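You operate a simulated robot arm through the tools that you are given. There is no shell and no other tool. Be economical: measure what you need, move in short steps, check, and stop when the job is done.

The job below is to be done with a simulated two-armed robot. You get a single attempt, and the scene is never put back.

Task
Carry the white box with both arms and set it on the top of the bench. Take the pen and leave it on the top of the herb bench. Fetch the small scoop and set it on the shelf under the green bench. Push the right door shut. Do these in any order.

Only the result counts: the job must be done as asked and must still hold three seconds after the hand-in. Knocking over, shifting, dropping, spilling or breaking anything else fails it.

Robot
Two 7-joint arms with two-finger parallel grippers on one trunk, on a base that drives. Base frame: it is fixed to the floor where the robot stands at the start and does not move with it; the origin is under the middle of the robot, x ahead of it, y to its left, z up; the surface under the hand at the start is at about z = 84. Units: cm, rad, N and s.
The left shoulder is at the start at [-8.2, 11.9, 85.1], the right one opposite. With the tool pointing down near the work surface each hand reaches from about 14 to 58 cm from the robot's upright axis, wherever it stands, measured 20 degrees to its own side. Places, roughly: pen (3x3x13 cm) [-360, 220, 80]; right door [10, 280, 50]; shelf under the green bench [-280, 20, 30]; small scoop (8x4x9 cm) [-310, 30, 80]; top of the bench [-310, -150, 80]; top of the herb bench [-580, -20, 80]; white box [50, 0, 100]. Payload 3.43 kg a hand.
The tool frame of a hand sits at the grasp point between the pads (the TCP): z along the fingers, y along the line on which they close. The tips reach 3 cm beyond it. Largest opening 9.4 cm; finger width 2.8, thickness 1; the body of the gripper, 5 by 9.6 cm, starts 5.5 cm behind the TCP.
Orientation is that of the tool frame in the base frame, as a unit quaternion [w, x, y, z]. With the fingers straight down and closing along the base's y, the tool's x points along the base's -x, its y along +y and its z along -z.

Tools
- The arms move only by the tool arm_command. It takes "left_series", "right_series" or both (then of equal length, played together; a hand with none holds still); each is a list of rows, each an object of numbers (a shift or turn left out is 0, a gripper value left out holds the last): "tx", "ty", "tz": the shift along the base's x, y, z in units of 50 mm (1.0 is 50 mm); "wx", "wy", "wz": the turn, a rotation vector about the base's x, y, z in units of 4 degrees (1.0 is 4 degrees). In form: [{"tx": .., "ty": .., "tz": .., "wx": .., "wy": .., "wz": ..}, ...]. A call has 1 to 12 rows; each row shifts and turns the commanded pose from where the row before left it. "left_hand" and "right_hand" are, for a hand that has rows, the closure in counts, from 0 (fully open) to 255 (shut), set as the call begins (left out, the last holds). A call with a number of a shift or a turn outside -1 to 1 is refused whole. Each row takes 0.2 s and may step no farther than 5 cm and 0.15 rad from the row before; otherwise, or with a gripper value out of range, the whole call is refused. A pose out of reach is approached as far as the arm can. The call stops where the force on the tool passes 40 N (or 10 N more than at its start, if that is more) or the arm is blocked; 0.2 s more then pass. The fingers move at their own pace (about 15.3 cm/s each) and stop on an object; they squeeze with about 41 N. The grip force told is the motor's: it shows also when the fingers shut on nothing. Time passes only in rows, and 0.2 s behind the last, so rows that do not move let the fingers close. The reply holds the time, the measured pose of the TCP, the force on the tool along the base axes, the opening and the grip force, in the units named above and with some noise, with the torque about the TCP (base axes, N m) and any sound that the robot's microphone picked up, and new pictures: "show" is both (left out), scene, wrist or none (wrist: the cameras of the hands that moved).
- Cameras (640 x 400 px; columns grow to the right, rows downward): "scene" is now at [3.73, 0.77, 155.91]; the picture's right is [-0.01, -1.00, 0.00], its down [-0.80, 0.01, -0.60] and it looks along [0.60, -0.01, -0.80] (base axes); focal length 290 px, centre (320, 200). "left" rides on the left gripper at [7.6, -1.4, -10.2] in its tool frame; the picture's right is [0.18, 0.98, 0.00], its down [-0.75, 0.14, -0.64] and it looks along [-0.63, 0.12, 0.77] (tool axes); focal length 243 px, centre (320, 200). "right" rides on the right gripper at [7.6, 1.4, -10.3] in its tool frame; the picture's right is [-0.18, 0.98, 0.00], its down [-0.75, -0.14, -0.64] and it looks along [-0.63, -0.12, 0.77] (tool axes); focal length 243 px, centre (320, 200). There is no depth. A picture from a camera that has moved, and an enlarged one, comes with that camera's place and axes in the base frame and with its lens. The place of the scene camera against the robot may be out by one fixed shift of up to 1.2 cm in any direction.
- move_column(by): slides the trunk up (or, below 0, down) by that many cm; the arms and the scene camera ride with it, the base frame stays. It gives what a move gives, with no picture.
- roll_base(legs): drives the robot by 1 to 6 legs, each [ahead, left, turn to the left] in cm, cm and rad, along the robot's own axes; the way and the turn of a leg run together, so that a leg with both is an arc; at most 150 cm and 3.142 rad a leg. The arms and the cameras ride along, it lands a little off, and it stops where it bumps. It gives what a move gives, and a new picture of the scene camera.
- aim_head(pan, tilt): turns the head with the scene camera to pan (to the left, within 2.496 rad either way) and tilt (down, from -0.506 to 1.204), counted from straight ahead of the robot. It gives what a move gives, and a new picture of the scene camera.
- zoom(camera, box): a new picture of the part [left, top, right, bottom] of that camera's present view, enlarged. The clock stands still meanwhile.
- finish_job(): hands the job in; it is judged then, once.

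Work in short steps. Places have to be worked out from the pictures, the camera data and where the tool is seen: move nearer, look again, correct. Check each grasp and each placing, and mend what went wrong. You have 165 turns and 260 pictures in all, those below and enlarged ones among them. Open the grippers and draw the arms clear of the work before you hand the job in, unless the task says otherwise; then end with one line.

The tools are called as a command line: name --argument value ..., lists and objects as JSON in quotes. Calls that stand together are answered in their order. arm_command: Moves the arms, as the interface text tells. Its arguments: {"type":"object","properties":{"left_series":{"type":"array","items":{"type":"object","properties":{"tx":{"type":"number"},"ty":{"type":"number"},"tz":{"type":"number"},"wx":{"type":"number"},"wy":{"type":"number"},"wz":{"type":"number"}}}},"left_hand":{"type":"number"},"right_series":{"type":"array","items":{"type":"object","properties":{"tx":{"type":"number"},"ty":{"type":"number"},"tz":{"type":"number"},"wx":{"type":"number"},"wy":{"type":"number"},"wz":{"type":"number"}}}},"right_hand":{"type":"number"},"show":{"type":"string","enum":["both","scene","wrist","none"]}},"required":[]} The other tools are called the same way: move_column (by) slides the trunk up or down; roll_base (legs) drives the base; aim_head (pan, tilt) turns the head that bears the scene camera; zoom (camera, box) takes an enlarged picture of a part of a camera's view; finish_job () hands the job in.

At the start:

```text
t: 0.0
left_eef_pos: [28.86, 6.86, 116.12]
left_tool_rot: [0.0, 0.0, 1.0, 0.0]
left_contact_force: [-0.1, -0.7, -0.2]
left_torque: [0.02, 0.02, -0.02]
left_finger_gap: 9.41
left_grasp_force: 0.1
right_eef_pos: [32.54, -16.15, 107.89]
right_tool_rot: [0.0, 0.001, 1.0, -0.001]
right_contact_force: [-0.1, -0.9, 0.7]
right_torque: [-0.03, 0.03, 0.02]
right_finger_gap: 9.41
right_grasp_force: 0.0
trunk travel left (down, up): [-27.5, 6.0]
robot x, y, heading: [-0.19, 0.16, 0.001]
head pan, tilt: [-0.016, 0.929]
```

scene: 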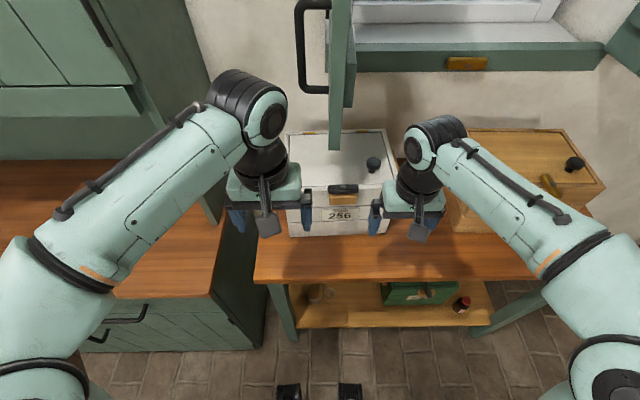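
right: 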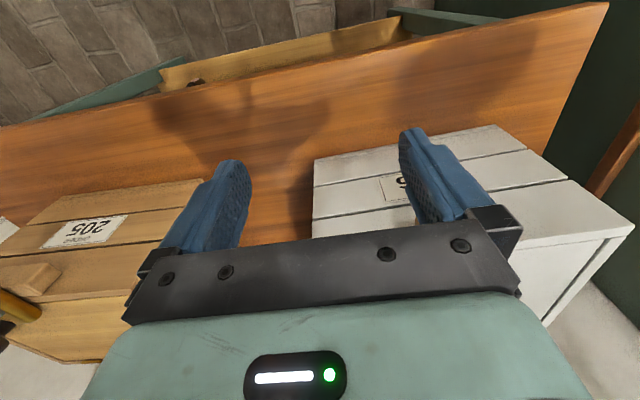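
left: 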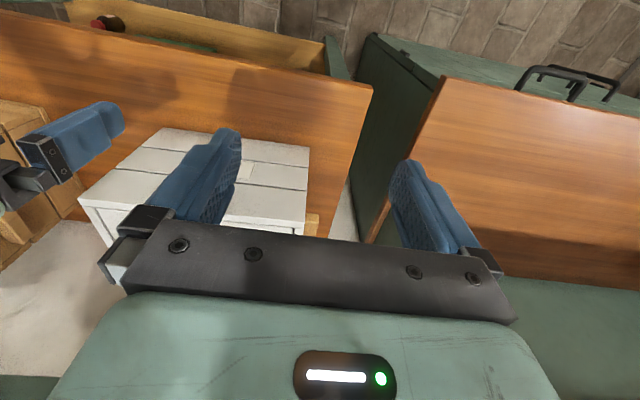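

The white box stands ahead on a bench, beneath a cabinet with an open door. I enlarge it to work out its geometry before anything else.

zoom --camera "scene" --box '[220, 80, 460, 330]'

aim_head --pan 0 --tilt 0.3

aim_head --pan 1.4 --tilt 0.4

aim_head --pan 2.49 --tilt 0.3

aim_head --pan -2.49 --tilt 0.3

```text
1.60 times, centred on (340, 205) of scene
camera zoom: at [3.73, 0.77, 155.91], right [-0.01, -1.0, 0.0], down [-0.8, 0.01, -0.6], along [0.6, -0.01, -0.8], focal length 465 px, centre (288, 192)
```

zoom: 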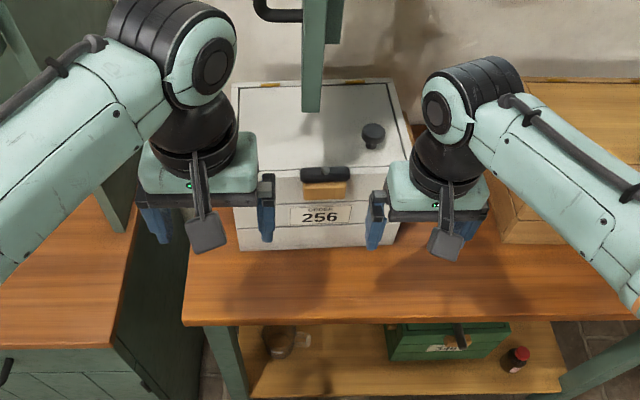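

```text
t: 1.0
left_eef_pos: [28.89, 6.92, 116.15]
left_tool_rot: [0.0, 0.0, 1.0, 0.0]
left_contact_force: [-0.5, 0.0, 0.2]
left_torque: [-0.01, -0.01, 0.0]
left_finger_gap: 9.42
left_grasp_force: 0.0
right_eef_pos: [32.52, -16.08, 107.81]
right_tool_rot: [0.0, 0.0, 1.0, 0.001]
right_contact_force: [0.3, -0.4, -0.5]
right_torque: [-0.01, 0.0, 0.0]
right_finger_gap: 9.39
right_grasp_force: 0.1
trunk travel left (down, up): [-27.5, 6.0]
robot x, y, heading: [-0.13, -0.37, 0.005]
head pan, tilt: [0.0, 0.3]
camera scene: at [5.68, 0.88, 161.34], right [0.0, -1.0, 0.0], down [-0.3, 0.0, -0.95], along [0.95, 0.0, -0.3], focal length 290 px, centre (320, 200)
```

scene: 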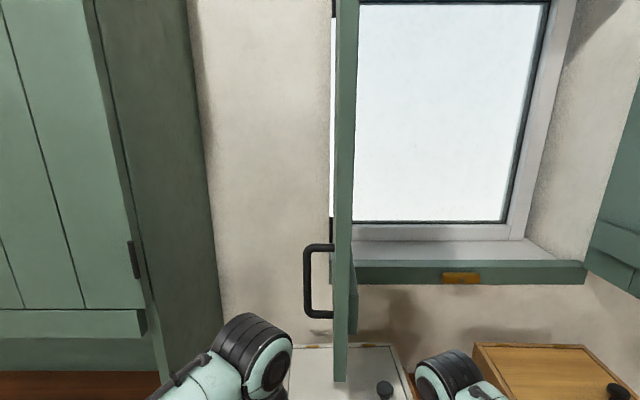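

```text
t: 2.5
left_eef_pos: [28.86, 6.95, 116.24]
left_tool_rot: [0.0, 0.0, 1.0, 0.0]
left_contact_force: [0.1, -0.6, 0.3]
left_torque: [-0.01, -0.01, -0.03]
left_finger_gap: 9.41
left_grasp_force: 0.2
right_eef_pos: [32.54, -16.04, 107.86]
right_tool_rot: [0.0, 0.0, 1.0, -0.001]
right_contact_force: [-0.4, -0.1, 0.1]
right_torque: [-0.04, -0.01, -0.01]
right_finger_gap: 9.41
right_grasp_force: 0.1
trunk travel left (down, up): [-27.5, 6.0]
robot x, y, heading: [-0.14, -0.06, 0.005]
head pan, tilt: [1.4, 0.4]
camera scene: at [-2.07, 10.01, 160.42], right [0.99, -0.17, 0.0], down [-0.07, -0.38, -0.92], along [0.16, 0.91, -0.39], focal length 290 px, centre (320, 200)
```

scene: 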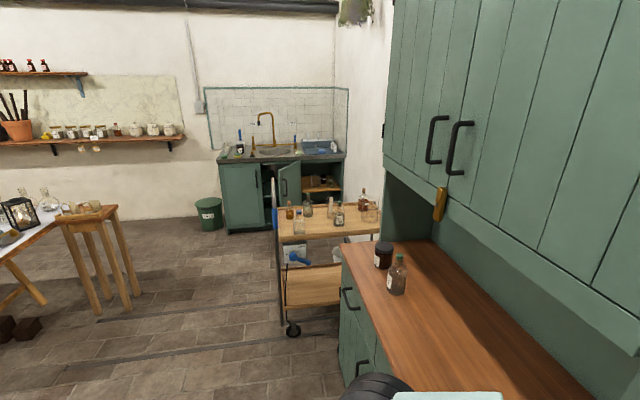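

```text
t: 3.9
left_eef_pos: [28.89, 6.99, 116.16]
left_tool_rot: [0.001, 0.0, 1.0, 0.0]
left_contact_force: [0.3, 0.2, -1.2]
left_torque: [0.01, 0.04, 0.03]
left_finger_gap: 9.41
left_grasp_force: 0.1
right_eef_pos: [32.64, -16.2, 107.84]
right_tool_rot: [0.0, 0.001, 1.0, 0.0]
right_contact_force: [-0.7, 0.4, 0.7]
right_torque: [0.01, -0.01, 0.0]
right_finger_gap: 9.41
right_grasp_force: 0.1
trunk travel left (down, up): [-27.5, 6.0]
robot x, y, heading: [0.2, -0.2, 0.003]
head pan, tilt: [2.491, 0.3]
camera scene: at [-11.08, 6.55, 161.34], right [0.61, 0.8, 0.0], down [0.24, -0.18, -0.96], along [-0.76, 0.58, -0.3], focal length 290 px, centre (320, 200)
```

scene: 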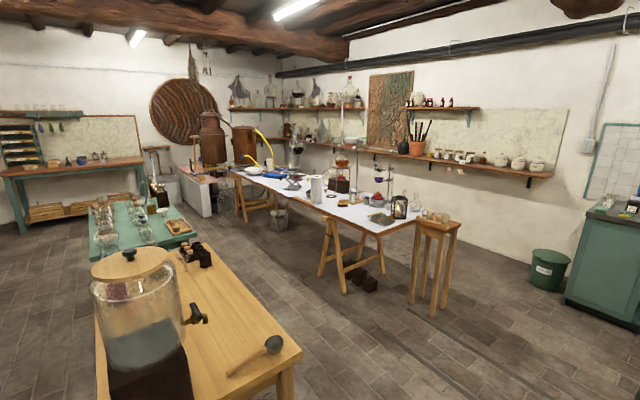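

```text
t: 7.8
left_eef_pos: [28.88, 6.99, 116.25]
left_tool_rot: [0.0, 0.0, 1.0, 0.0]
left_contact_force: [-0.9, 0.0, -0.1]
left_torque: [0.04, 0.02, 0.01]
left_finger_gap: 9.42
left_grasp_force: 0.0
right_eef_pos: [32.57, -16.02, 107.84]
right_tool_rot: [0.0, 0.0, 1.0, 0.0]
right_contact_force: [0.2, -0.8, 0.2]
right_torque: [-0.02, -0.01, -0.04]
right_finger_gap: 9.42
right_grasp_force: 0.1
trunk travel left (down, up): [-27.5, 6.0]
robot x, y, heading: [-0.11, -0.13, 0.0]
head pan, tilt: [-2.491, 0.3]
camera scene: at [-11.09, -4.78, 161.34], right [-0.61, 0.8, 0.0], down [0.24, 0.18, -0.96], along [-0.76, -0.58, -0.3], focal length 290 px, centre (320, 200)
```

scene: 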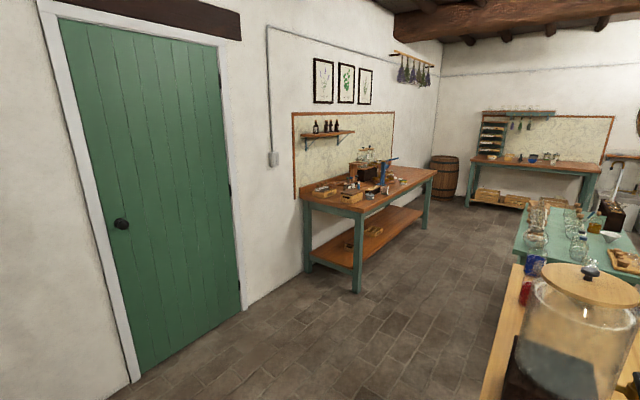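

The room's layout is clear: the bench by the right wall, the green island, the herb bench at the far wall, the still table and the sink cabinet. Wooden handle blocks seem to be on the box's sides, so I look down again and draw the hands apart and back to see them.

aim_head --pan 0 --tilt 0.8

arm_command --left_series '[{"tx": -1, "ty": 1}, {"tx": -1, "ty": 1}, {"tx": 0, "ty": 1}]' --right_series '[{"tx": -1, "ty": -1, "tz": 1}, {"tx": -1, "ty": -1}, {"tx": 0, "ty": -1}]'

```text
t: 10.1
left_eef_pos: [28.97, 6.94, 116.27]
left_tool_rot: [0.0, 0.0, 1.0, 0.0]
left_contact_force: [0.9, 0.4, 0.0]
left_torque: [-0.02, -0.03, 0.01]
left_finger_gap: 9.42
left_grasp_force: 0.1
right_eef_pos: [32.43, -16.1, 107.84]
right_tool_rot: [0.0, 0.0, 1.0, 0.001]
right_contact_force: [-0.3, -0.7, 0.0]
right_torque: [0.03, -0.01, -0.01]
right_finger_gap: 9.44
right_grasp_force: 0.1
trunk travel left (down, up): [-27.5, 6.0]
robot x, y, heading: [-0.15, -0.21, -0.005]
head pan, tilt: [0.0, 0.799]
camera scene: at [4.41, 0.87, 156.91], right [0.0, -1.0, 0.0], down [-0.72, 0.0, -0.7], along [0.7, 0.0, -0.72], focal length 290 px, centre (320, 200)
```

scene: 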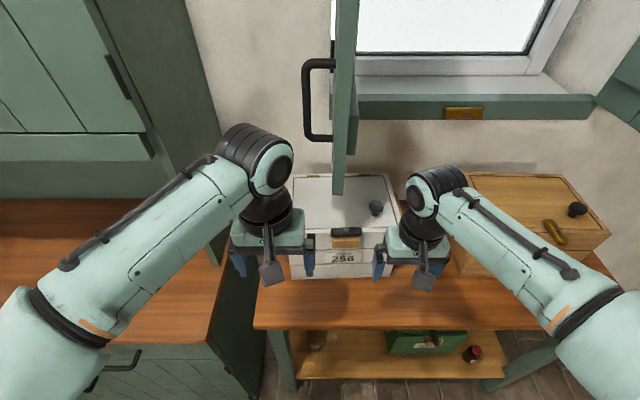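

```text
refused: row 1 steps farther than a row can; nothing moved
```

The row norm is limited to 5 cm, so I use smaller steps.

arm_command --left_series '[{"tx": -0.7, "ty": 0.7}, {"tx": -0.7, "ty": 0.7}, {"tx": -0.7, "ty": 0.7}, {"ty": 0.7}]' --right_series '[{"tz": 0.9}, {"tx": -0.7, "ty": -0.7}, {"tx": -0.7, "ty": -0.7}, {"tx": -0.7, "ty": -0.7}]'

```text
t: 11.1
left_eef_pos: [18.43, 20.84, 116.0]
left_tool_rot: [0.0, 0.0, 1.0, -0.001]
left_contact_force: [-0.5, -0.1, -0.1]
left_torque: [-0.01, -0.03, -0.02]
left_finger_gap: 9.4
left_grasp_force: 0.0
right_eef_pos: [22.13, -26.73, 112.32]
right_tool_rot: [0.001, -0.001, 1.0, 0.0]
right_contact_force: [0.2, -0.1, 0.3]
right_torque: [-0.03, 0.02, -0.01]
right_finger_gap: 9.44
right_grasp_force: 0.0
trunk travel left (down, up): [-27.5, 6.0]
robot x, y, heading: [-0.23, -0.25, 0.001]
head pan, tilt: [0.0, 0.799]
camera scene: at [4.32, 0.85, 156.91], right [0.0, -1.0, 0.0], down [-0.72, 0.0, -0.7], along [0.7, 0.0, -0.72], focal length 290 px, centre (320, 200)
camera right: at [14.51, -25.24, 122.61], right [0.18, 0.98, 0.0], down [0.75, -0.14, 0.64], along [0.63, -0.12, -0.77], focal length 243 px, centre (320, 200)
camera left: at [10.8, 19.41, 126.2], right [-0.18, 0.98, 0.0], down [0.75, 0.14, 0.64], along [0.63, 0.12, -0.77], focal length 243 px, centre (320, 200)
```

scene: 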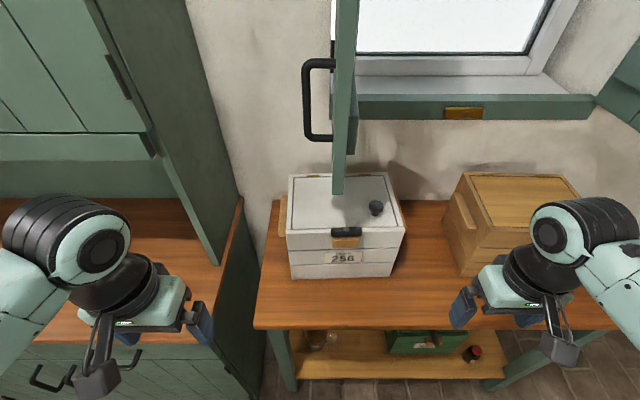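
right: 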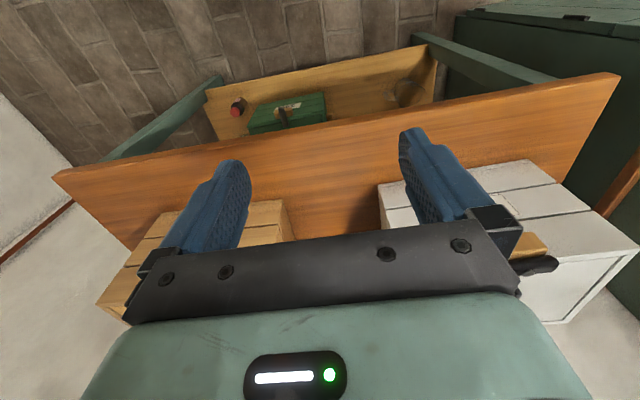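
left: 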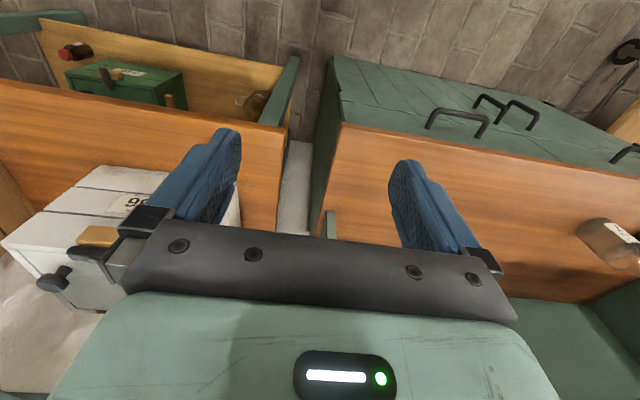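

The box is in plain view now; I enlarge it to find its side handles.

zoom --camera "scene" --box '[250, 140, 430, 300]'

aim_head --pan 0.0 --tilt 0.55

```text
2.50 times, centred on (340, 220) of scene
camera zoom: at [4.32, 0.85, 156.91], right [0.0, -1.0, 0.0], down [-0.72, 0.0, -0.7], along [0.7, 0.0, -0.72], focal length 726 px, centre (270, 150)
```

zoom: 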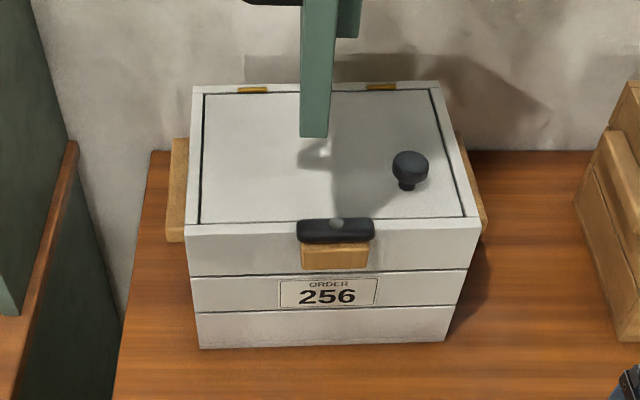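

```text
t: 11.8
left_eef_pos: [18.44, 20.88, 116.1]
left_tool_rot: [0.001, 0.0, 1.0, 0.0]
left_contact_force: [-0.2, -0.6, 0.6]
left_torque: [0.03, -0.04, -0.01]
left_finger_gap: 9.41
left_grasp_force: 0.1
right_eef_pos: [22.17, -26.6, 112.31]
right_tool_rot: [-0.001, -0.001, 1.0, 0.001]
right_contact_force: [-0.5, 0.0, 0.2]
right_torque: [-0.02, -0.01, 0.02]
right_finger_gap: 9.43
right_grasp_force: 0.1
trunk travel left (down, up): [-27.5, 6.0]
robot x, y, heading: [-0.12, -0.22, 0.003]
head pan, tilt: [0.0, 0.55]
camera scene: at [5.32, 0.88, 159.04], right [0.0, -1.0, 0.0], down [-0.52, 0.0, -0.85], along [0.85, 0.0, -0.52], focal length 290 px, centre (320, 200)
```

scene: 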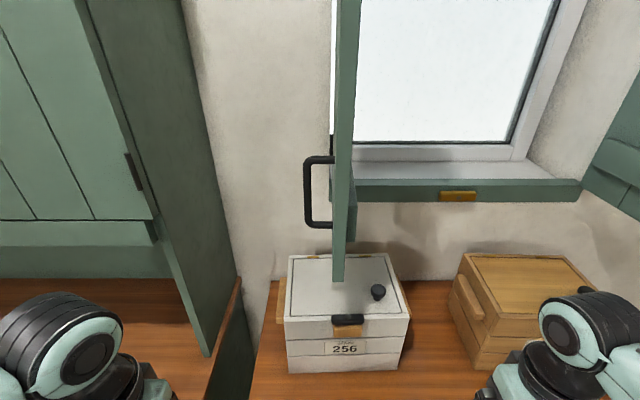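

Box worked out at x 44.6–66, y −18..9, top z≈104, with wooden handle bars on both sides at z≈99. Before gripping I look at the bench where it must go.

aim_head --pan -2.49 --tilt 0.3

zoom --camera "scene" --box '[280, 130, 460, 300]'

zoom --camera "scene" --box '[300, 150, 440, 230]'

```text
t: 14.1
left_eef_pos: [18.52, 20.84, 116.04]
left_tool_rot: [0.0, 0.0, 1.0, -0.001]
left_contact_force: [-0.1, -1.1, -0.7]
left_torque: [0.02, 0.04, 0.01]
left_finger_gap: 9.39
left_grasp_force: 0.1
right_eef_pos: [22.26, -26.5, 112.27]
right_tool_rot: [0.0, 0.0, 1.0, 0.0]
right_contact_force: [0.0, 0.1, 1.4]
right_torque: [0.0, 0.02, -0.01]
right_finger_gap: 9.41
right_grasp_force: 0.1
trunk travel left (down, up): [-27.5, 6.0]
robot x, y, heading: [0.07, 0.2, 0.002]
head pan, tilt: [-2.491, 0.3]
camera scene: at [-11.08, -4.78, 161.34], right [-0.61, 0.8, 0.0], down [0.24, 0.18, -0.96], along [-0.76, -0.58, -0.3], focal length 290 px, centre (320, 200)
```

scene: 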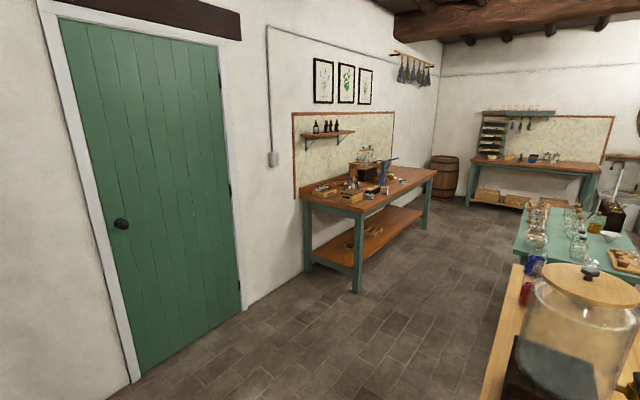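

```text
2.35 times, centred on (370, 215) of scene
camera zoom: at [-11.08, -4.78, 161.34], right [-0.61, 0.8, 0.0], down [0.24, 0.18, -0.96], along [-0.76, -0.58, -0.3], focal length 683 px, centre (202, 165)
```

zoom: 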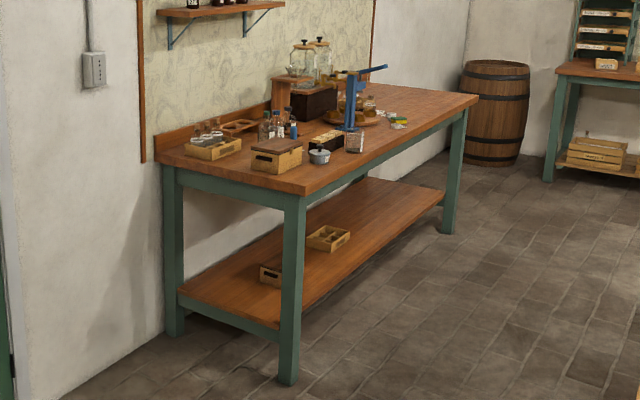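

```text
4.57 times, centred on (370, 190) of scene
camera zoom: at [-11.08, -4.78, 161.34], right [-0.61, 0.8, 0.0], down [0.24, 0.18, -0.96], along [-0.76, -0.58, -0.3], focal length 1328 px, centre (91, 246)
```

zoom: 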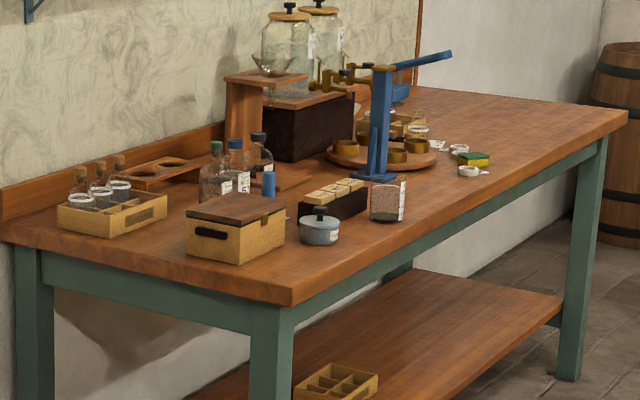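

The far end of that bench (x≈−345..−400, front edge y≈−109, top ≈84) is free: the box goes there. Now I turn both hands to point forward-inward at 40° with the fingers closing vertically, to pinch the handle bars.

aim_head --pan 0 --tilt 0.8

arm_command --left_series '[{"tx": 0.22, "ty": 0.1, "wx": -0.997, "wy": -0.465, "wz": 0.465}, {"tx": 0.22, "ty": 0.1, "wx": -0.997, "wy": -0.465, "wz": 0.465}, {"tx": 0.22, "ty": 0.1, "wx": -0.997, "wy": -0.465, "wz": 0.465}, {"tx": 0.22, "ty": 0.1, "wx": -0.997, "wy": -0.465, "wz": 0.465}, {"tx": 0.22, "ty": 0.1, "wx": -0.997, "wy": -0.465, "wz": 0.465}, {"tx": 0.22, "ty": 0.1, "wx": -0.997, "wy": -0.465, "wz": 0.465}, {"tx": 0.22, "ty": 0.1, "wx": -0.997, "wy": -0.465, "wz": 0.465}, {"tx": 0.22, "ty": 0.1, "wx": -0.997, "wy": -0.465, "wz": 0.465}, {"tx": 0.22, "ty": 0.1, "wx": -0.997, "wy": -0.465, "wz": 0.465}, {"tx": 0.22, "ty": 0.1, "wx": -0.997, "wy": -0.465, "wz": 0.465}, {"tx": 0.22, "ty": 0.1, "wx": -0.997, "wy": -0.465, "wz": 0.465}, {"tx": 0.22, "ty": 0.1, "wx": -0.997, "wy": -0.465, "wz": 0.465}]' --right_series '[{"tx": 0.16, "ty": -0.12, "wx": 0.997, "wy": -0.465, "wz": -0.465}, {"tx": 0.16, "ty": -0.12, "wx": 0.997, "wy": -0.465, "wz": -0.465}, {"tx": 0.16, "ty": -0.12, "wx": 0.997, "wy": -0.465, "wz": -0.465}, {"tx": 0.16, "ty": -0.12, "wx": 0.997, "wy": -0.465, "wz": -0.465}, {"tx": 0.16, "ty": -0.12, "wx": 0.997, "wy": -0.465, "wz": -0.465}, {"tx": 0.16, "ty": -0.12, "wx": 0.997, "wy": -0.465, "wz": -0.465}, {"tx": 0.16, "ty": -0.12, "wx": 0.997, "wy": -0.465, "wz": -0.465}, {"tx": 0.16, "ty": -0.12, "wx": 0.997, "wy": -0.465, "wz": -0.465}, {"tx": 0.16, "ty": -0.12, "wx": 0.997, "wy": -0.465, "wz": -0.465}, {"tx": 0.16, "ty": -0.12, "wx": 0.997, "wy": -0.465, "wz": -0.465}, {"tx": 0.16, "ty": -0.12, "wx": 0.997, "wy": -0.465, "wz": -0.465}, {"tx": 0.16, "ty": -0.12, "wx": 0.997, "wy": -0.465, "wz": -0.465}]' --show "scene"

```text
t: 16.4
left_eef_pos: [18.57, 20.88, 116.02]
left_tool_rot: [0.001, 0.0, 1.0, -0.001]
left_contact_force: [-1.2, -0.2, 0.2]
left_torque: [-0.02, -0.01, -0.02]
left_finger_gap: 9.41
left_grasp_force: 0.1
right_eef_pos: [22.21, -26.56, 112.23]
right_tool_rot: [0.0, 0.0, 1.0, 0.0]
right_contact_force: [-0.7, 0.4, -0.3]
right_torque: [0.0, 0.0, 0.03]
right_finger_gap: 9.44
right_grasp_force: 0.1
trunk travel left (down, up): [-27.5, 6.0]
robot x, y, heading: [-0.14, -0.05, 0.0]
head pan, tilt: [0.0, 0.799]
camera scene: at [4.41, 0.87, 156.91], right [0.0, -1.0, 0.0], down [-0.72, 0.0, -0.7], along [0.7, 0.0, -0.72], focal length 290 px, centre (320, 200)
```

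scene: 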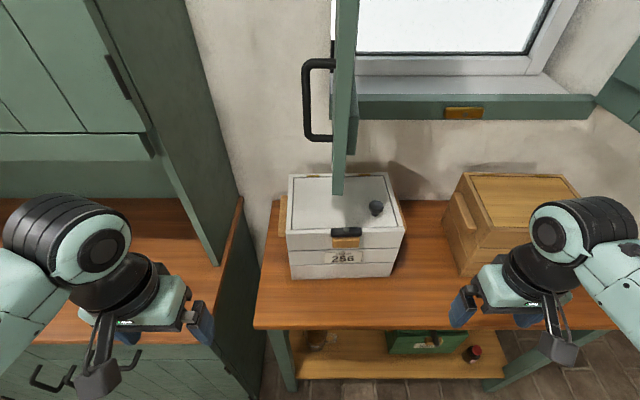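

```text
t: 18.9
left_eef_pos: [31.68, 26.94, 116.27]
left_tool_rot: [0.187, -0.187, 0.877, -0.4]
left_contact_force: [0.8, -0.3, 0.2]
left_torque: [0.01, 0.0, -0.02]
left_finger_gap: 9.41
left_grasp_force: 0.0
right_eef_pos: [31.67, -33.79, 112.2]
right_tool_rot: [0.188, 0.188, 0.877, 0.401]
right_contact_force: [0.3, -0.5, 0.0]
right_torque: [0.04, 0.02, -0.01]
right_finger_gap: 9.42
right_grasp_force: 0.1
trunk travel left (down, up): [-27.5, 6.0]
robot x, y, heading: [0.06, 0.44, 0.0]
head pan, tilt: [0.0, 0.799]
camera scene: at [4.45, 0.88, 156.91], right [0.0, -1.0, 0.0], down [-0.72, 0.0, -0.7], along [0.7, 0.0, -0.72], focal length 290 px, centre (320, 200)
```

scene: 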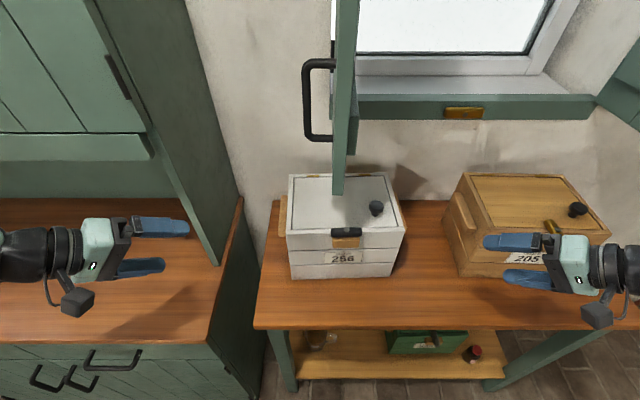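

The turn follows as planned. I finish it, lowering slightly.

arm_command --left_series '[{"wx": -0.997, "wy": -0.465, "wz": 0.465}, {"wx": -0.997, "wy": -0.465, "wz": 0.465}, {"wx": -0.997, "wy": -0.465, "wz": 0.465}, {"wx": -0.997, "wy": -0.465, "wz": 0.465}, {"wx": -0.997, "wy": -0.465, "wz": 0.465}, {"wx": -0.997, "wy": -0.465, "wz": 0.465}, {"wx": -0.997, "wy": -0.465, "wz": 0.465}, {"wx": -0.997, "wy": -0.465, "wz": 0.465}, {"wx": -0.95, "wy": -0.44, "wz": 0.44}]' --right_series '[{"wx": 0.997, "wy": -0.465, "wz": -0.465}, {"wx": 0.997, "wy": -0.465, "wz": -0.465}, {"wx": 0.997, "wy": -0.465, "wz": -0.465}, {"wx": 0.997, "wy": -0.465, "wz": -0.465}, {"wx": 0.997, "wy": -0.465, "wz": -0.465}, {"wx": 0.997, "wy": -0.465, "wz": -0.465}, {"wx": 0.997, "wy": -0.465, "wz": -0.465}, {"wx": 0.997, "wy": -0.465, "wz": -0.465}, {"wx": 0.95, "wy": -0.44, "wz": -0.44}]'

```text
t: 20.9
left_eef_pos: [31.57, 26.92, 116.16]
left_tool_rot: [0.297, -0.298, 0.642, -0.641]
left_contact_force: [0.1, 0.1, -1.1]
left_torque: [-0.02, 0.02, -0.01]
left_finger_gap: 9.38
left_grasp_force: 0.0
right_eef_pos: [31.55, -33.88, 112.22]
right_tool_rot: [0.298, 0.299, 0.641, 0.641]
right_contact_force: [0.2, 0.7, -0.3]
right_torque: [0.01, -0.01, 0.03]
right_finger_gap: 9.37
right_grasp_force: 0.0
trunk travel left (down, up): [-27.5, 6.0]
robot x, y, heading: [-0.45, 0.09, 0.006]
head pan, tilt: [0.0, 0.799]
camera scene: at [4.41, 0.88, 156.91], right [0.0, -1.0, 0.0], down [-0.72, 0.0, -0.7], along [0.7, 0.0, -0.72], focal length 290 px, centre (320, 200)
camera right: at [18.94, -34.61, 113.79], right [0.12, -0.14, 0.98], down [-0.01, -0.99, -0.14], along [0.99, 0.01, -0.12], focal length 243 px, centre (320, 200)
camera left: at [18.89, 27.67, 117.54], right [-0.12, -0.14, -0.98], down [-0.01, 0.99, -0.14], along [0.99, -0.01, -0.12], focal length 243 px, centre (320, 200)
```

scene: 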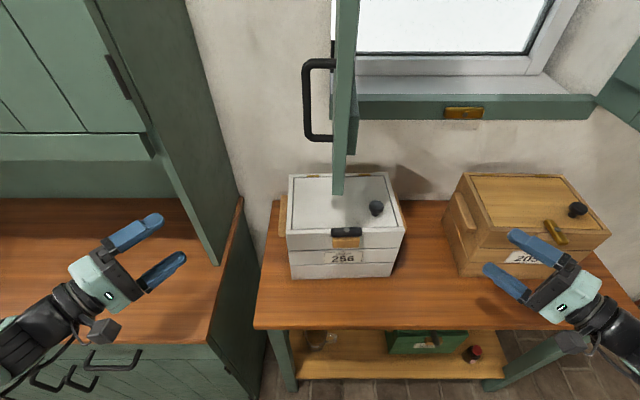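
right: 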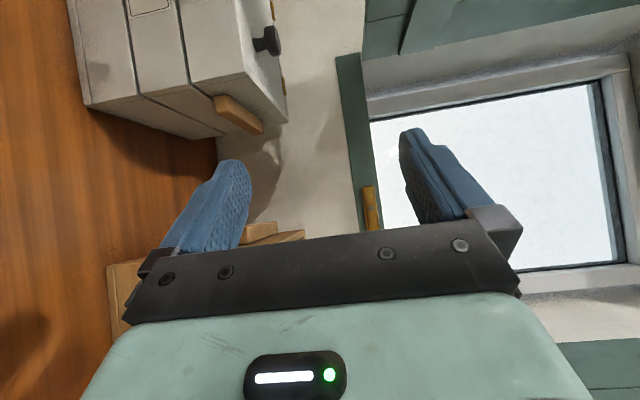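
left: 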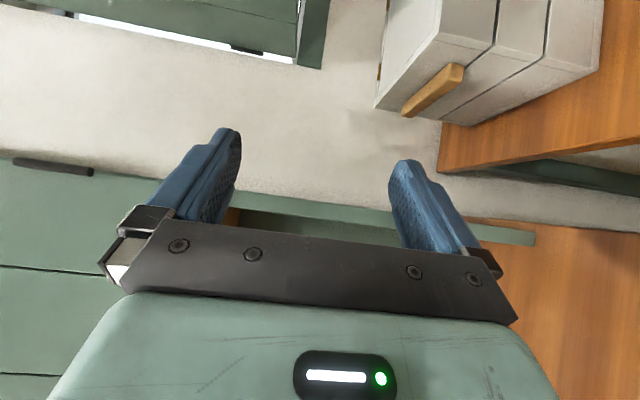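

The wrist views show the handle bars clearly. I enlarge the left one to measure the bar's height.

zoom --camera "left" --box '[360, 0, 620, 160]'

zoom --camera "right" --box '[60, 0, 320, 160]'

```text
2.46 times, centred on (490, 80) of left
camera zoom: at [18.89, 27.67, 117.54], right [-0.12, -0.14, -0.98], down [-0.01, 0.99, -0.14], along [0.99, -0.01, -0.12], focal length 597 px, centre (-98, 495)
```

zoom: 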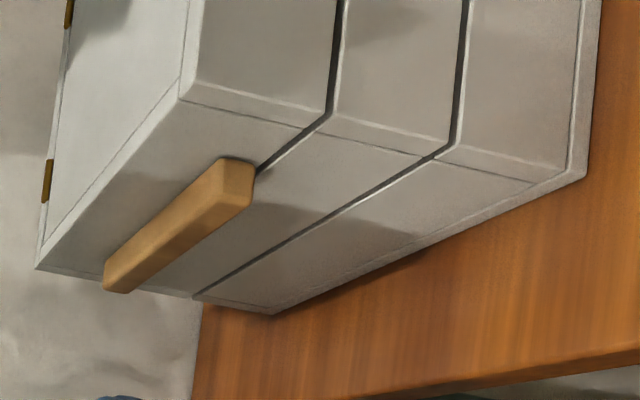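

```text
2.46 times, centred on (190, 80) of right
camera zoom: at [18.94, -34.61, 113.79], right [0.12, -0.14, 0.98], down [-0.01, -0.99, -0.14], along [0.99, 0.01, -0.12], focal length 597 px, centre (640, 495)
```

zoom: 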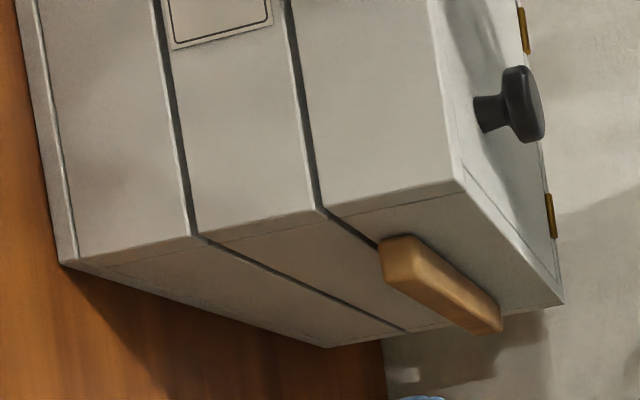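

Bars measured: z≈98.5–100.5, protruding ≈2.2 cm, left one x 47–58 on side y≈8.5, right one x 48.7–60 on side y≈−18.8. I go to pre-grasp points 12 cm back along a 30° approach.

arm_command --left_series '[{"tz": -0.83, "wz": 0.625}, {"tz": -0.83, "wz": 0.625}, {"tz": -0.83, "wz": 0.625}, {"tz": -0.83, "wz": 0.625}, {"tx": 0.67, "ty": -0.61}, {"tx": 0.67, "ty": -0.61}, {"tx": 0.67, "ty": -0.61}, {}]' --right_series '[{"tz": -0.63, "wz": -0.625}, {"tz": -0.63, "wz": -0.625}, {"tz": -0.63, "wz": -0.625}, {"tz": -0.63, "wz": -0.625}, {"tx": 0.73, "ty": 0.42}, {"tx": 0.73, "ty": 0.42}, {"tx": 0.73, "ty": 0.42}, {}]'

```text
t: 22.8
left_eef_pos: [41.66, 17.66, 99.76]
left_tool_rot: [0.353, -0.353, 0.613, -0.612]
left_contact_force: [0.3, -0.3, 0.3]
left_torque: [-0.03, 0.01, 0.0]
left_finger_gap: 9.41
left_grasp_force: 0.0
right_eef_pos: [42.52, -27.61, 99.48]
right_tool_rot: [0.353, 0.353, 0.614, 0.612]
right_contact_force: [-0.7, -0.8, -0.1]
right_torque: [0.02, 0.0, -0.01]
right_finger_gap: 9.42
right_grasp_force: 0.0
trunk travel left (down, up): [-27.5, 6.0]
robot x, y, heading: [0.07, 0.04, 0.001]
head pan, tilt: [0.0, 0.799]
camera scene: at [4.3, 0.89, 156.91], right [0.0, -1.0, 0.0], down [-0.72, 0.0, -0.7], along [0.7, 0.0, -0.72], focal length 290 px, centre (320, 200)
camera right: at [29.97, -26.17, 101.07], right [0.09, -0.16, 0.98], down [-0.18, -0.97, -0.14], along [0.98, -0.16, -0.12], focal length 243 px, centre (320, 200)
camera left: at [28.95, 16.18, 101.02], right [-0.09, -0.16, -0.98], down [-0.18, 0.97, -0.14], along [0.98, 0.16, -0.12], focal length 243 px, centre (320, 200)
```

scene: 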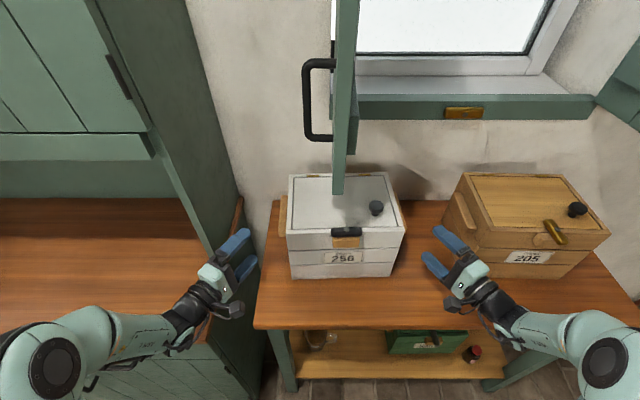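
right: 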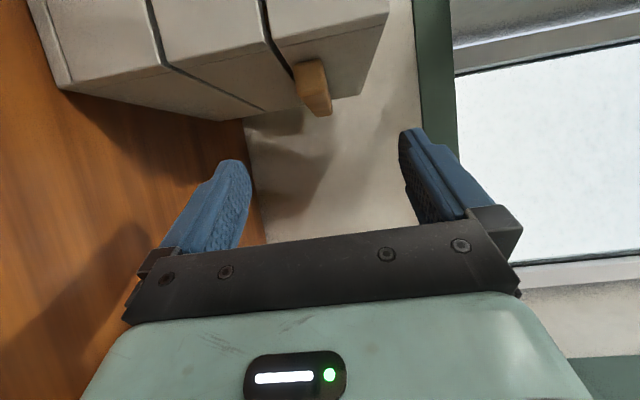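
left: 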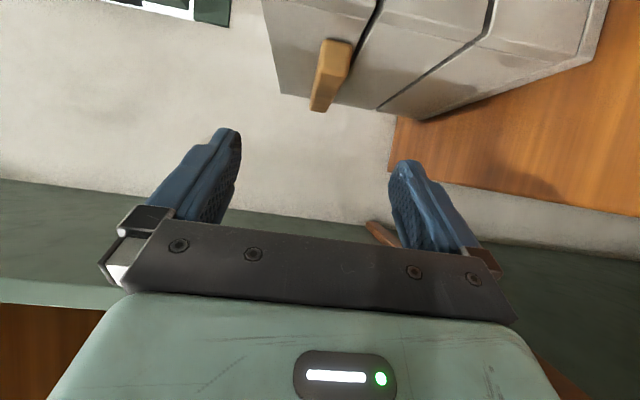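

Bar heights confirm z≈99.6 in both views. I advance along the approach direction, stopping about 1 cm short.

arm_command --left_series '[{"tx": 0.62, "ty": -0.36}, {"tx": 0.62, "ty": -0.36}, {"tx": 0.62, "ty": -0.36}, {}]' --right_series '[{"tx": 0.62, "ty": 0.36}, {"tx": 0.62, "ty": 0.36}, {"tx": 0.62, "ty": 0.36}, {}]'

```text
t: 23.8
left_eef_pos: [50.78, 12.45, 99.38]
left_tool_rot: [0.353, -0.353, 0.613, -0.612]
left_contact_force: [-0.2, -0.4, -0.1]
left_torque: [-0.04, 0.02, 0.02]
left_finger_gap: 9.39
left_grasp_force: 0.0
right_eef_pos: [51.8, -22.28, 99.65]
right_tool_rot: [0.352, 0.353, 0.614, 0.612]
right_contact_force: [0.9, -0.3, 0.2]
right_torque: [0.02, -0.06, 0.0]
right_finger_gap: 9.41
right_grasp_force: 0.0
trunk travel left (down, up): [-27.5, 6.0]
robot x, y, heading: [-0.08, -0.08, 0.002]
head pan, tilt: [0.0, 0.799]
camera scene: at [4.31, 0.89, 156.91], right [0.0, -1.0, 0.0], down [-0.72, 0.0, -0.7], along [0.7, 0.0, -0.72], focal length 290 px, centre (320, 200)
camera right: at [39.12, -20.74, 101.14], right [0.09, -0.16, 0.98], down [-0.18, -0.97, -0.14], along [0.98, -0.16, -0.12], focal length 243 px, centre (320, 200)
camera left: at [38.14, 10.87, 100.82], right [-0.09, -0.16, -0.98], down [-0.18, 0.97, -0.14], along [0.98, 0.16, -0.12], focal length 243 px, centre (320, 200)
```

scene: 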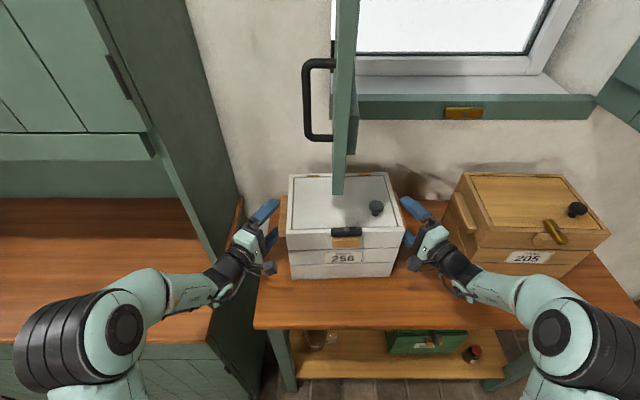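
right: 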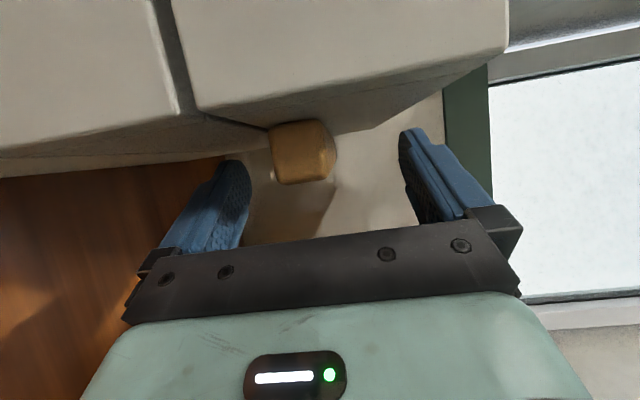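
left: 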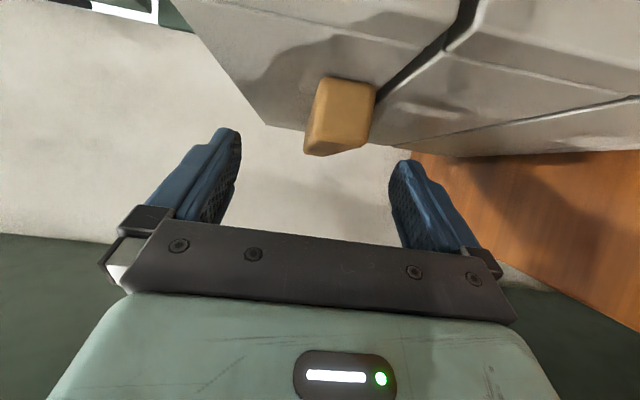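

The bars are between the fingers on both sides. I inch inward a little more, watching the forces.

arm_command --left_series '[{"tx": 0.13, "ty": -0.08}, {"tx": 0.13, "ty": -0.1}, {"ty": -0.06}]' --right_series '[{"tx": 0.12, "ty": 0.06}, {"tx": 0.1, "ty": 0.04}, {}]' --show "wrist"

```text
t: 24.6
left_eef_pos: [52.33, 11.19, 99.6]
left_tool_rot: [0.353, -0.353, 0.613, -0.612]
left_contact_force: [1.0, 0.4, -0.7]
left_torque: [0.0, 0.03, -0.02]
left_finger_gap: 9.36
left_grasp_force: 0.1
right_eef_pos: [53.14, -21.56, 99.59]
right_tool_rot: [0.352, 0.354, 0.613, 0.612]
right_contact_force: [0.0, 1.0, 0.0]
right_torque: [0.04, 0.0, -0.02]
right_finger_gap: 9.4
right_grasp_force: 0.0
trunk travel left (down, up): [-27.5, 6.0]
robot x, y, heading: [-0.13, -0.07, 0.0]
head pan, tilt: [0.0, 0.799]
camera right: at [40.46, -20.2, 101.17], right [0.09, -0.16, 0.98], down [-0.18, -0.97, -0.14], along [0.98, -0.16, -0.12], focal length 243 px, centre (320, 200)
camera left: at [39.56, 9.73, 100.94], right [-0.09, -0.16, -0.98], down [-0.18, 0.97, -0.14], along [0.98, 0.16, -0.12], focal length 243 px, centre (320, 200)
```

right: 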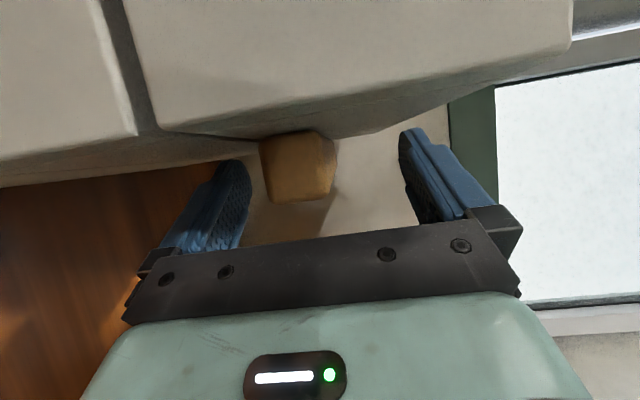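
left: 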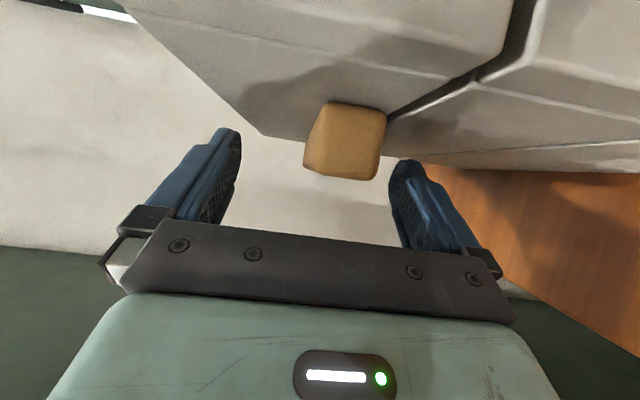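

No contact yet; I edge in a bit more and then close the fingers on the bars.

arm_command --left_series '[{"ty": -0.08}, {"ty": -0.06}, {"tx": 0.02}]' --right_series '[{"ty": 0.06}, {"ty": 0.04}, {"tx": 0.02}]' --show "none"

arm_command --left_series '[{}, {}, {}, {}]' --right_series '[{}, {}, {}, {}]' --left_hand 255 --right_hand 255

```text
t: 25.4
left_eef_pos: [52.41, 10.8, 99.54]
left_tool_rot: [0.355, -0.357, 0.611, -0.61]
left_contact_force: [-3.8, 20.8, 0.8]
left_torque: [-0.99, -0.1, 0.27]
left_finger_gap: 9.4
left_grasp_force: 0.0
right_eef_pos: [52.99, -21.57, 99.65]
right_tool_rot: [0.355, 0.356, 0.613, 0.61]
right_contact_force: [-1.3, -20.5, -0.6]
right_torque: [0.99, -0.09, -0.36]
right_finger_gap: 9.38
right_grasp_force: 0.0
trunk travel left (down, up): [-27.5, 6.0]
robot x, y, heading: [0.06, -0.09, -0.002]
head pan, tilt: [0.0, 0.799]
```

```text
t: 26.4
left_eef_pos: [52.39, 10.81, 99.4]
left_tool_rot: [0.354, -0.357, 0.613, -0.609]
left_contact_force: [-2.6, 25.4, 0.5]
left_torque: [-0.14, -0.17, 0.56]
left_finger_gap: 2.62
left_grasp_force: 41.0
right_eef_pos: [53.27, -21.54, 99.29]
right_tool_rot: [0.355, 0.356, 0.614, 0.608]
right_contact_force: [0.7, -22.2, 0.3]
right_torque: [-0.02, -0.16, -0.61]
right_finger_gap: 2.61
right_grasp_force: 40.9
trunk travel left (down, up): [-27.5, 6.0]
robot x, y, heading: [-0.45, 0.09, 0.0]
head pan, tilt: [0.0, 0.799]
camera scene: at [4.44, 0.89, 156.9], right [0.0, -1.0, 0.0], down [-0.72, 0.0, -0.7], along [0.7, 0.0, -0.72], focal length 290 px, centre (320, 200)
camera right: at [40.53, -19.98, 101.02], right [0.1, -0.16, 0.98], down [-0.19, -0.97, -0.14], along [0.98, -0.17, -0.12], focal length 243 px, centre (320, 200)
camera left: at [39.79, 9.28, 100.82], right [-0.1, -0.16, -0.98], down [-0.19, 0.97, -0.14], along [0.98, 0.17, -0.12], focal length 243 px, centre (320, 200)
```

scene: 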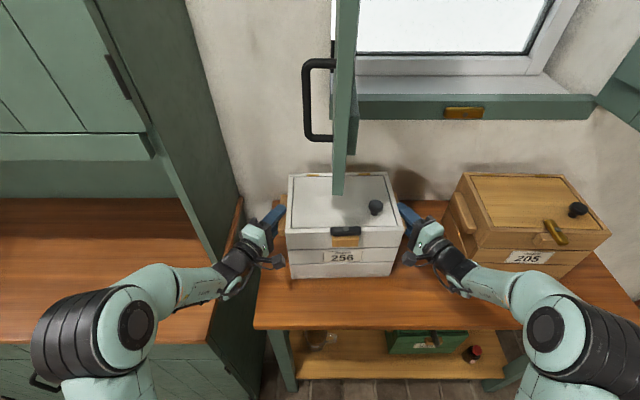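
right: 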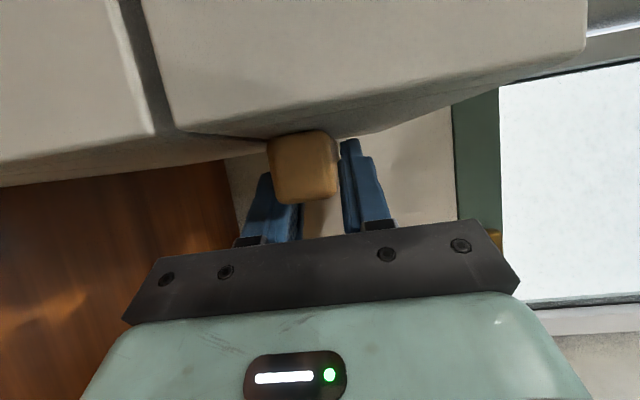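
left: 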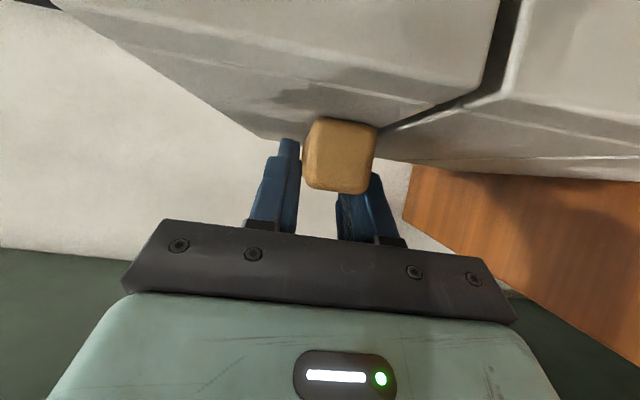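

Both bars gripped (gap 2.6, 41 N). I ease the side push and lift 3 cm.

arm_command --left_series '[{"ty": 0.06}, {"tz": 0.15}, {"tz": 0.15}, {"tz": 0.15}, {"tz": 0.15}, {}]' --right_series '[{"ty": -0.06}, {"tz": 0.15}, {"tz": 0.15}, {"tz": 0.15}, {"tz": 0.15}, {}]'

```text
t: 27.8
left_eef_pos: [52.41, 10.87, 102.45]
left_tool_rot: [0.354, -0.355, 0.614, -0.61]
left_contact_force: [-0.8, 20.2, -5.9]
left_torque: [0.02, 0.07, -0.99]
left_finger_gap: 2.63
left_grasp_force: 41.8
right_eef_pos: [53.22, -21.5, 102.55]
right_tool_rot: [0.354, 0.354, 0.614, 0.61]
right_contact_force: [0.4, -19.8, -6.9]
right_torque: [-0.14, 0.03, 0.9]
right_finger_gap: 2.58
right_grasp_force: 40.9
trunk travel left (down, up): [-27.5, 6.0]
robot x, y, heading: [-0.28, -0.16, 0.0]
head pan, tilt: [0.0, 0.799]
camera scene: at [4.54, 0.86, 156.9], right [0.0, -1.0, 0.0], down [-0.72, 0.0, -0.7], along [0.7, 0.0, -0.72], focal length 290 px, centre (320, 200)
camera right: at [40.58, -20.06, 104.13], right [0.1, -0.16, 0.98], down [-0.18, -0.97, -0.14], along [0.98, -0.17, -0.12], focal length 243 px, centre (320, 200)
camera left: at [39.8, 9.36, 103.81], right [-0.1, -0.16, -0.98], down [-0.18, 0.97, -0.14], along [0.98, 0.16, -0.12], focal length 243 px, centre (320, 200)
```

scene: 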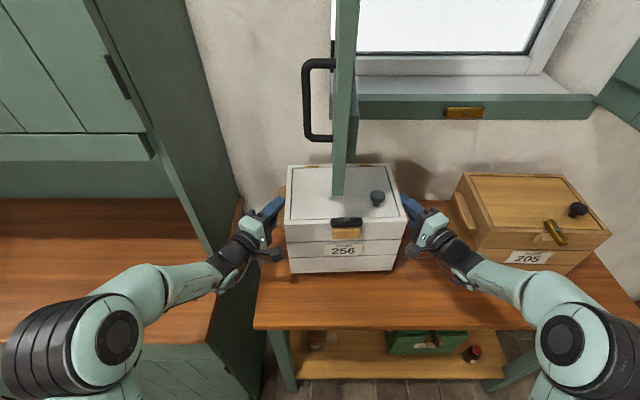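
right: 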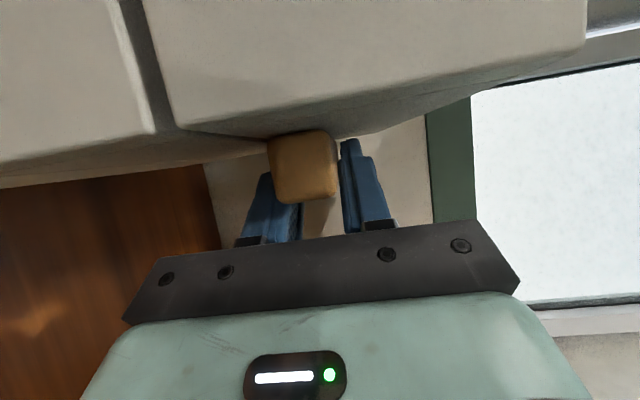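
left: 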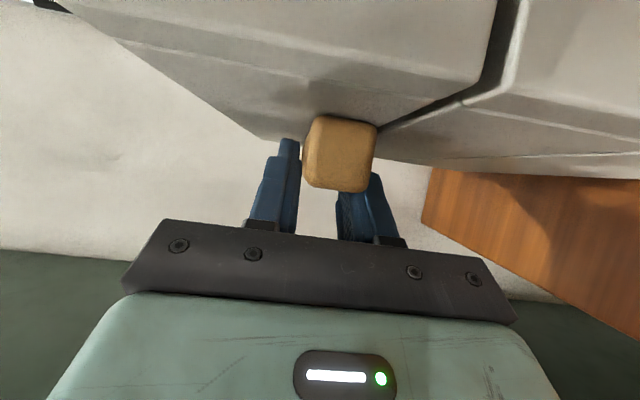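

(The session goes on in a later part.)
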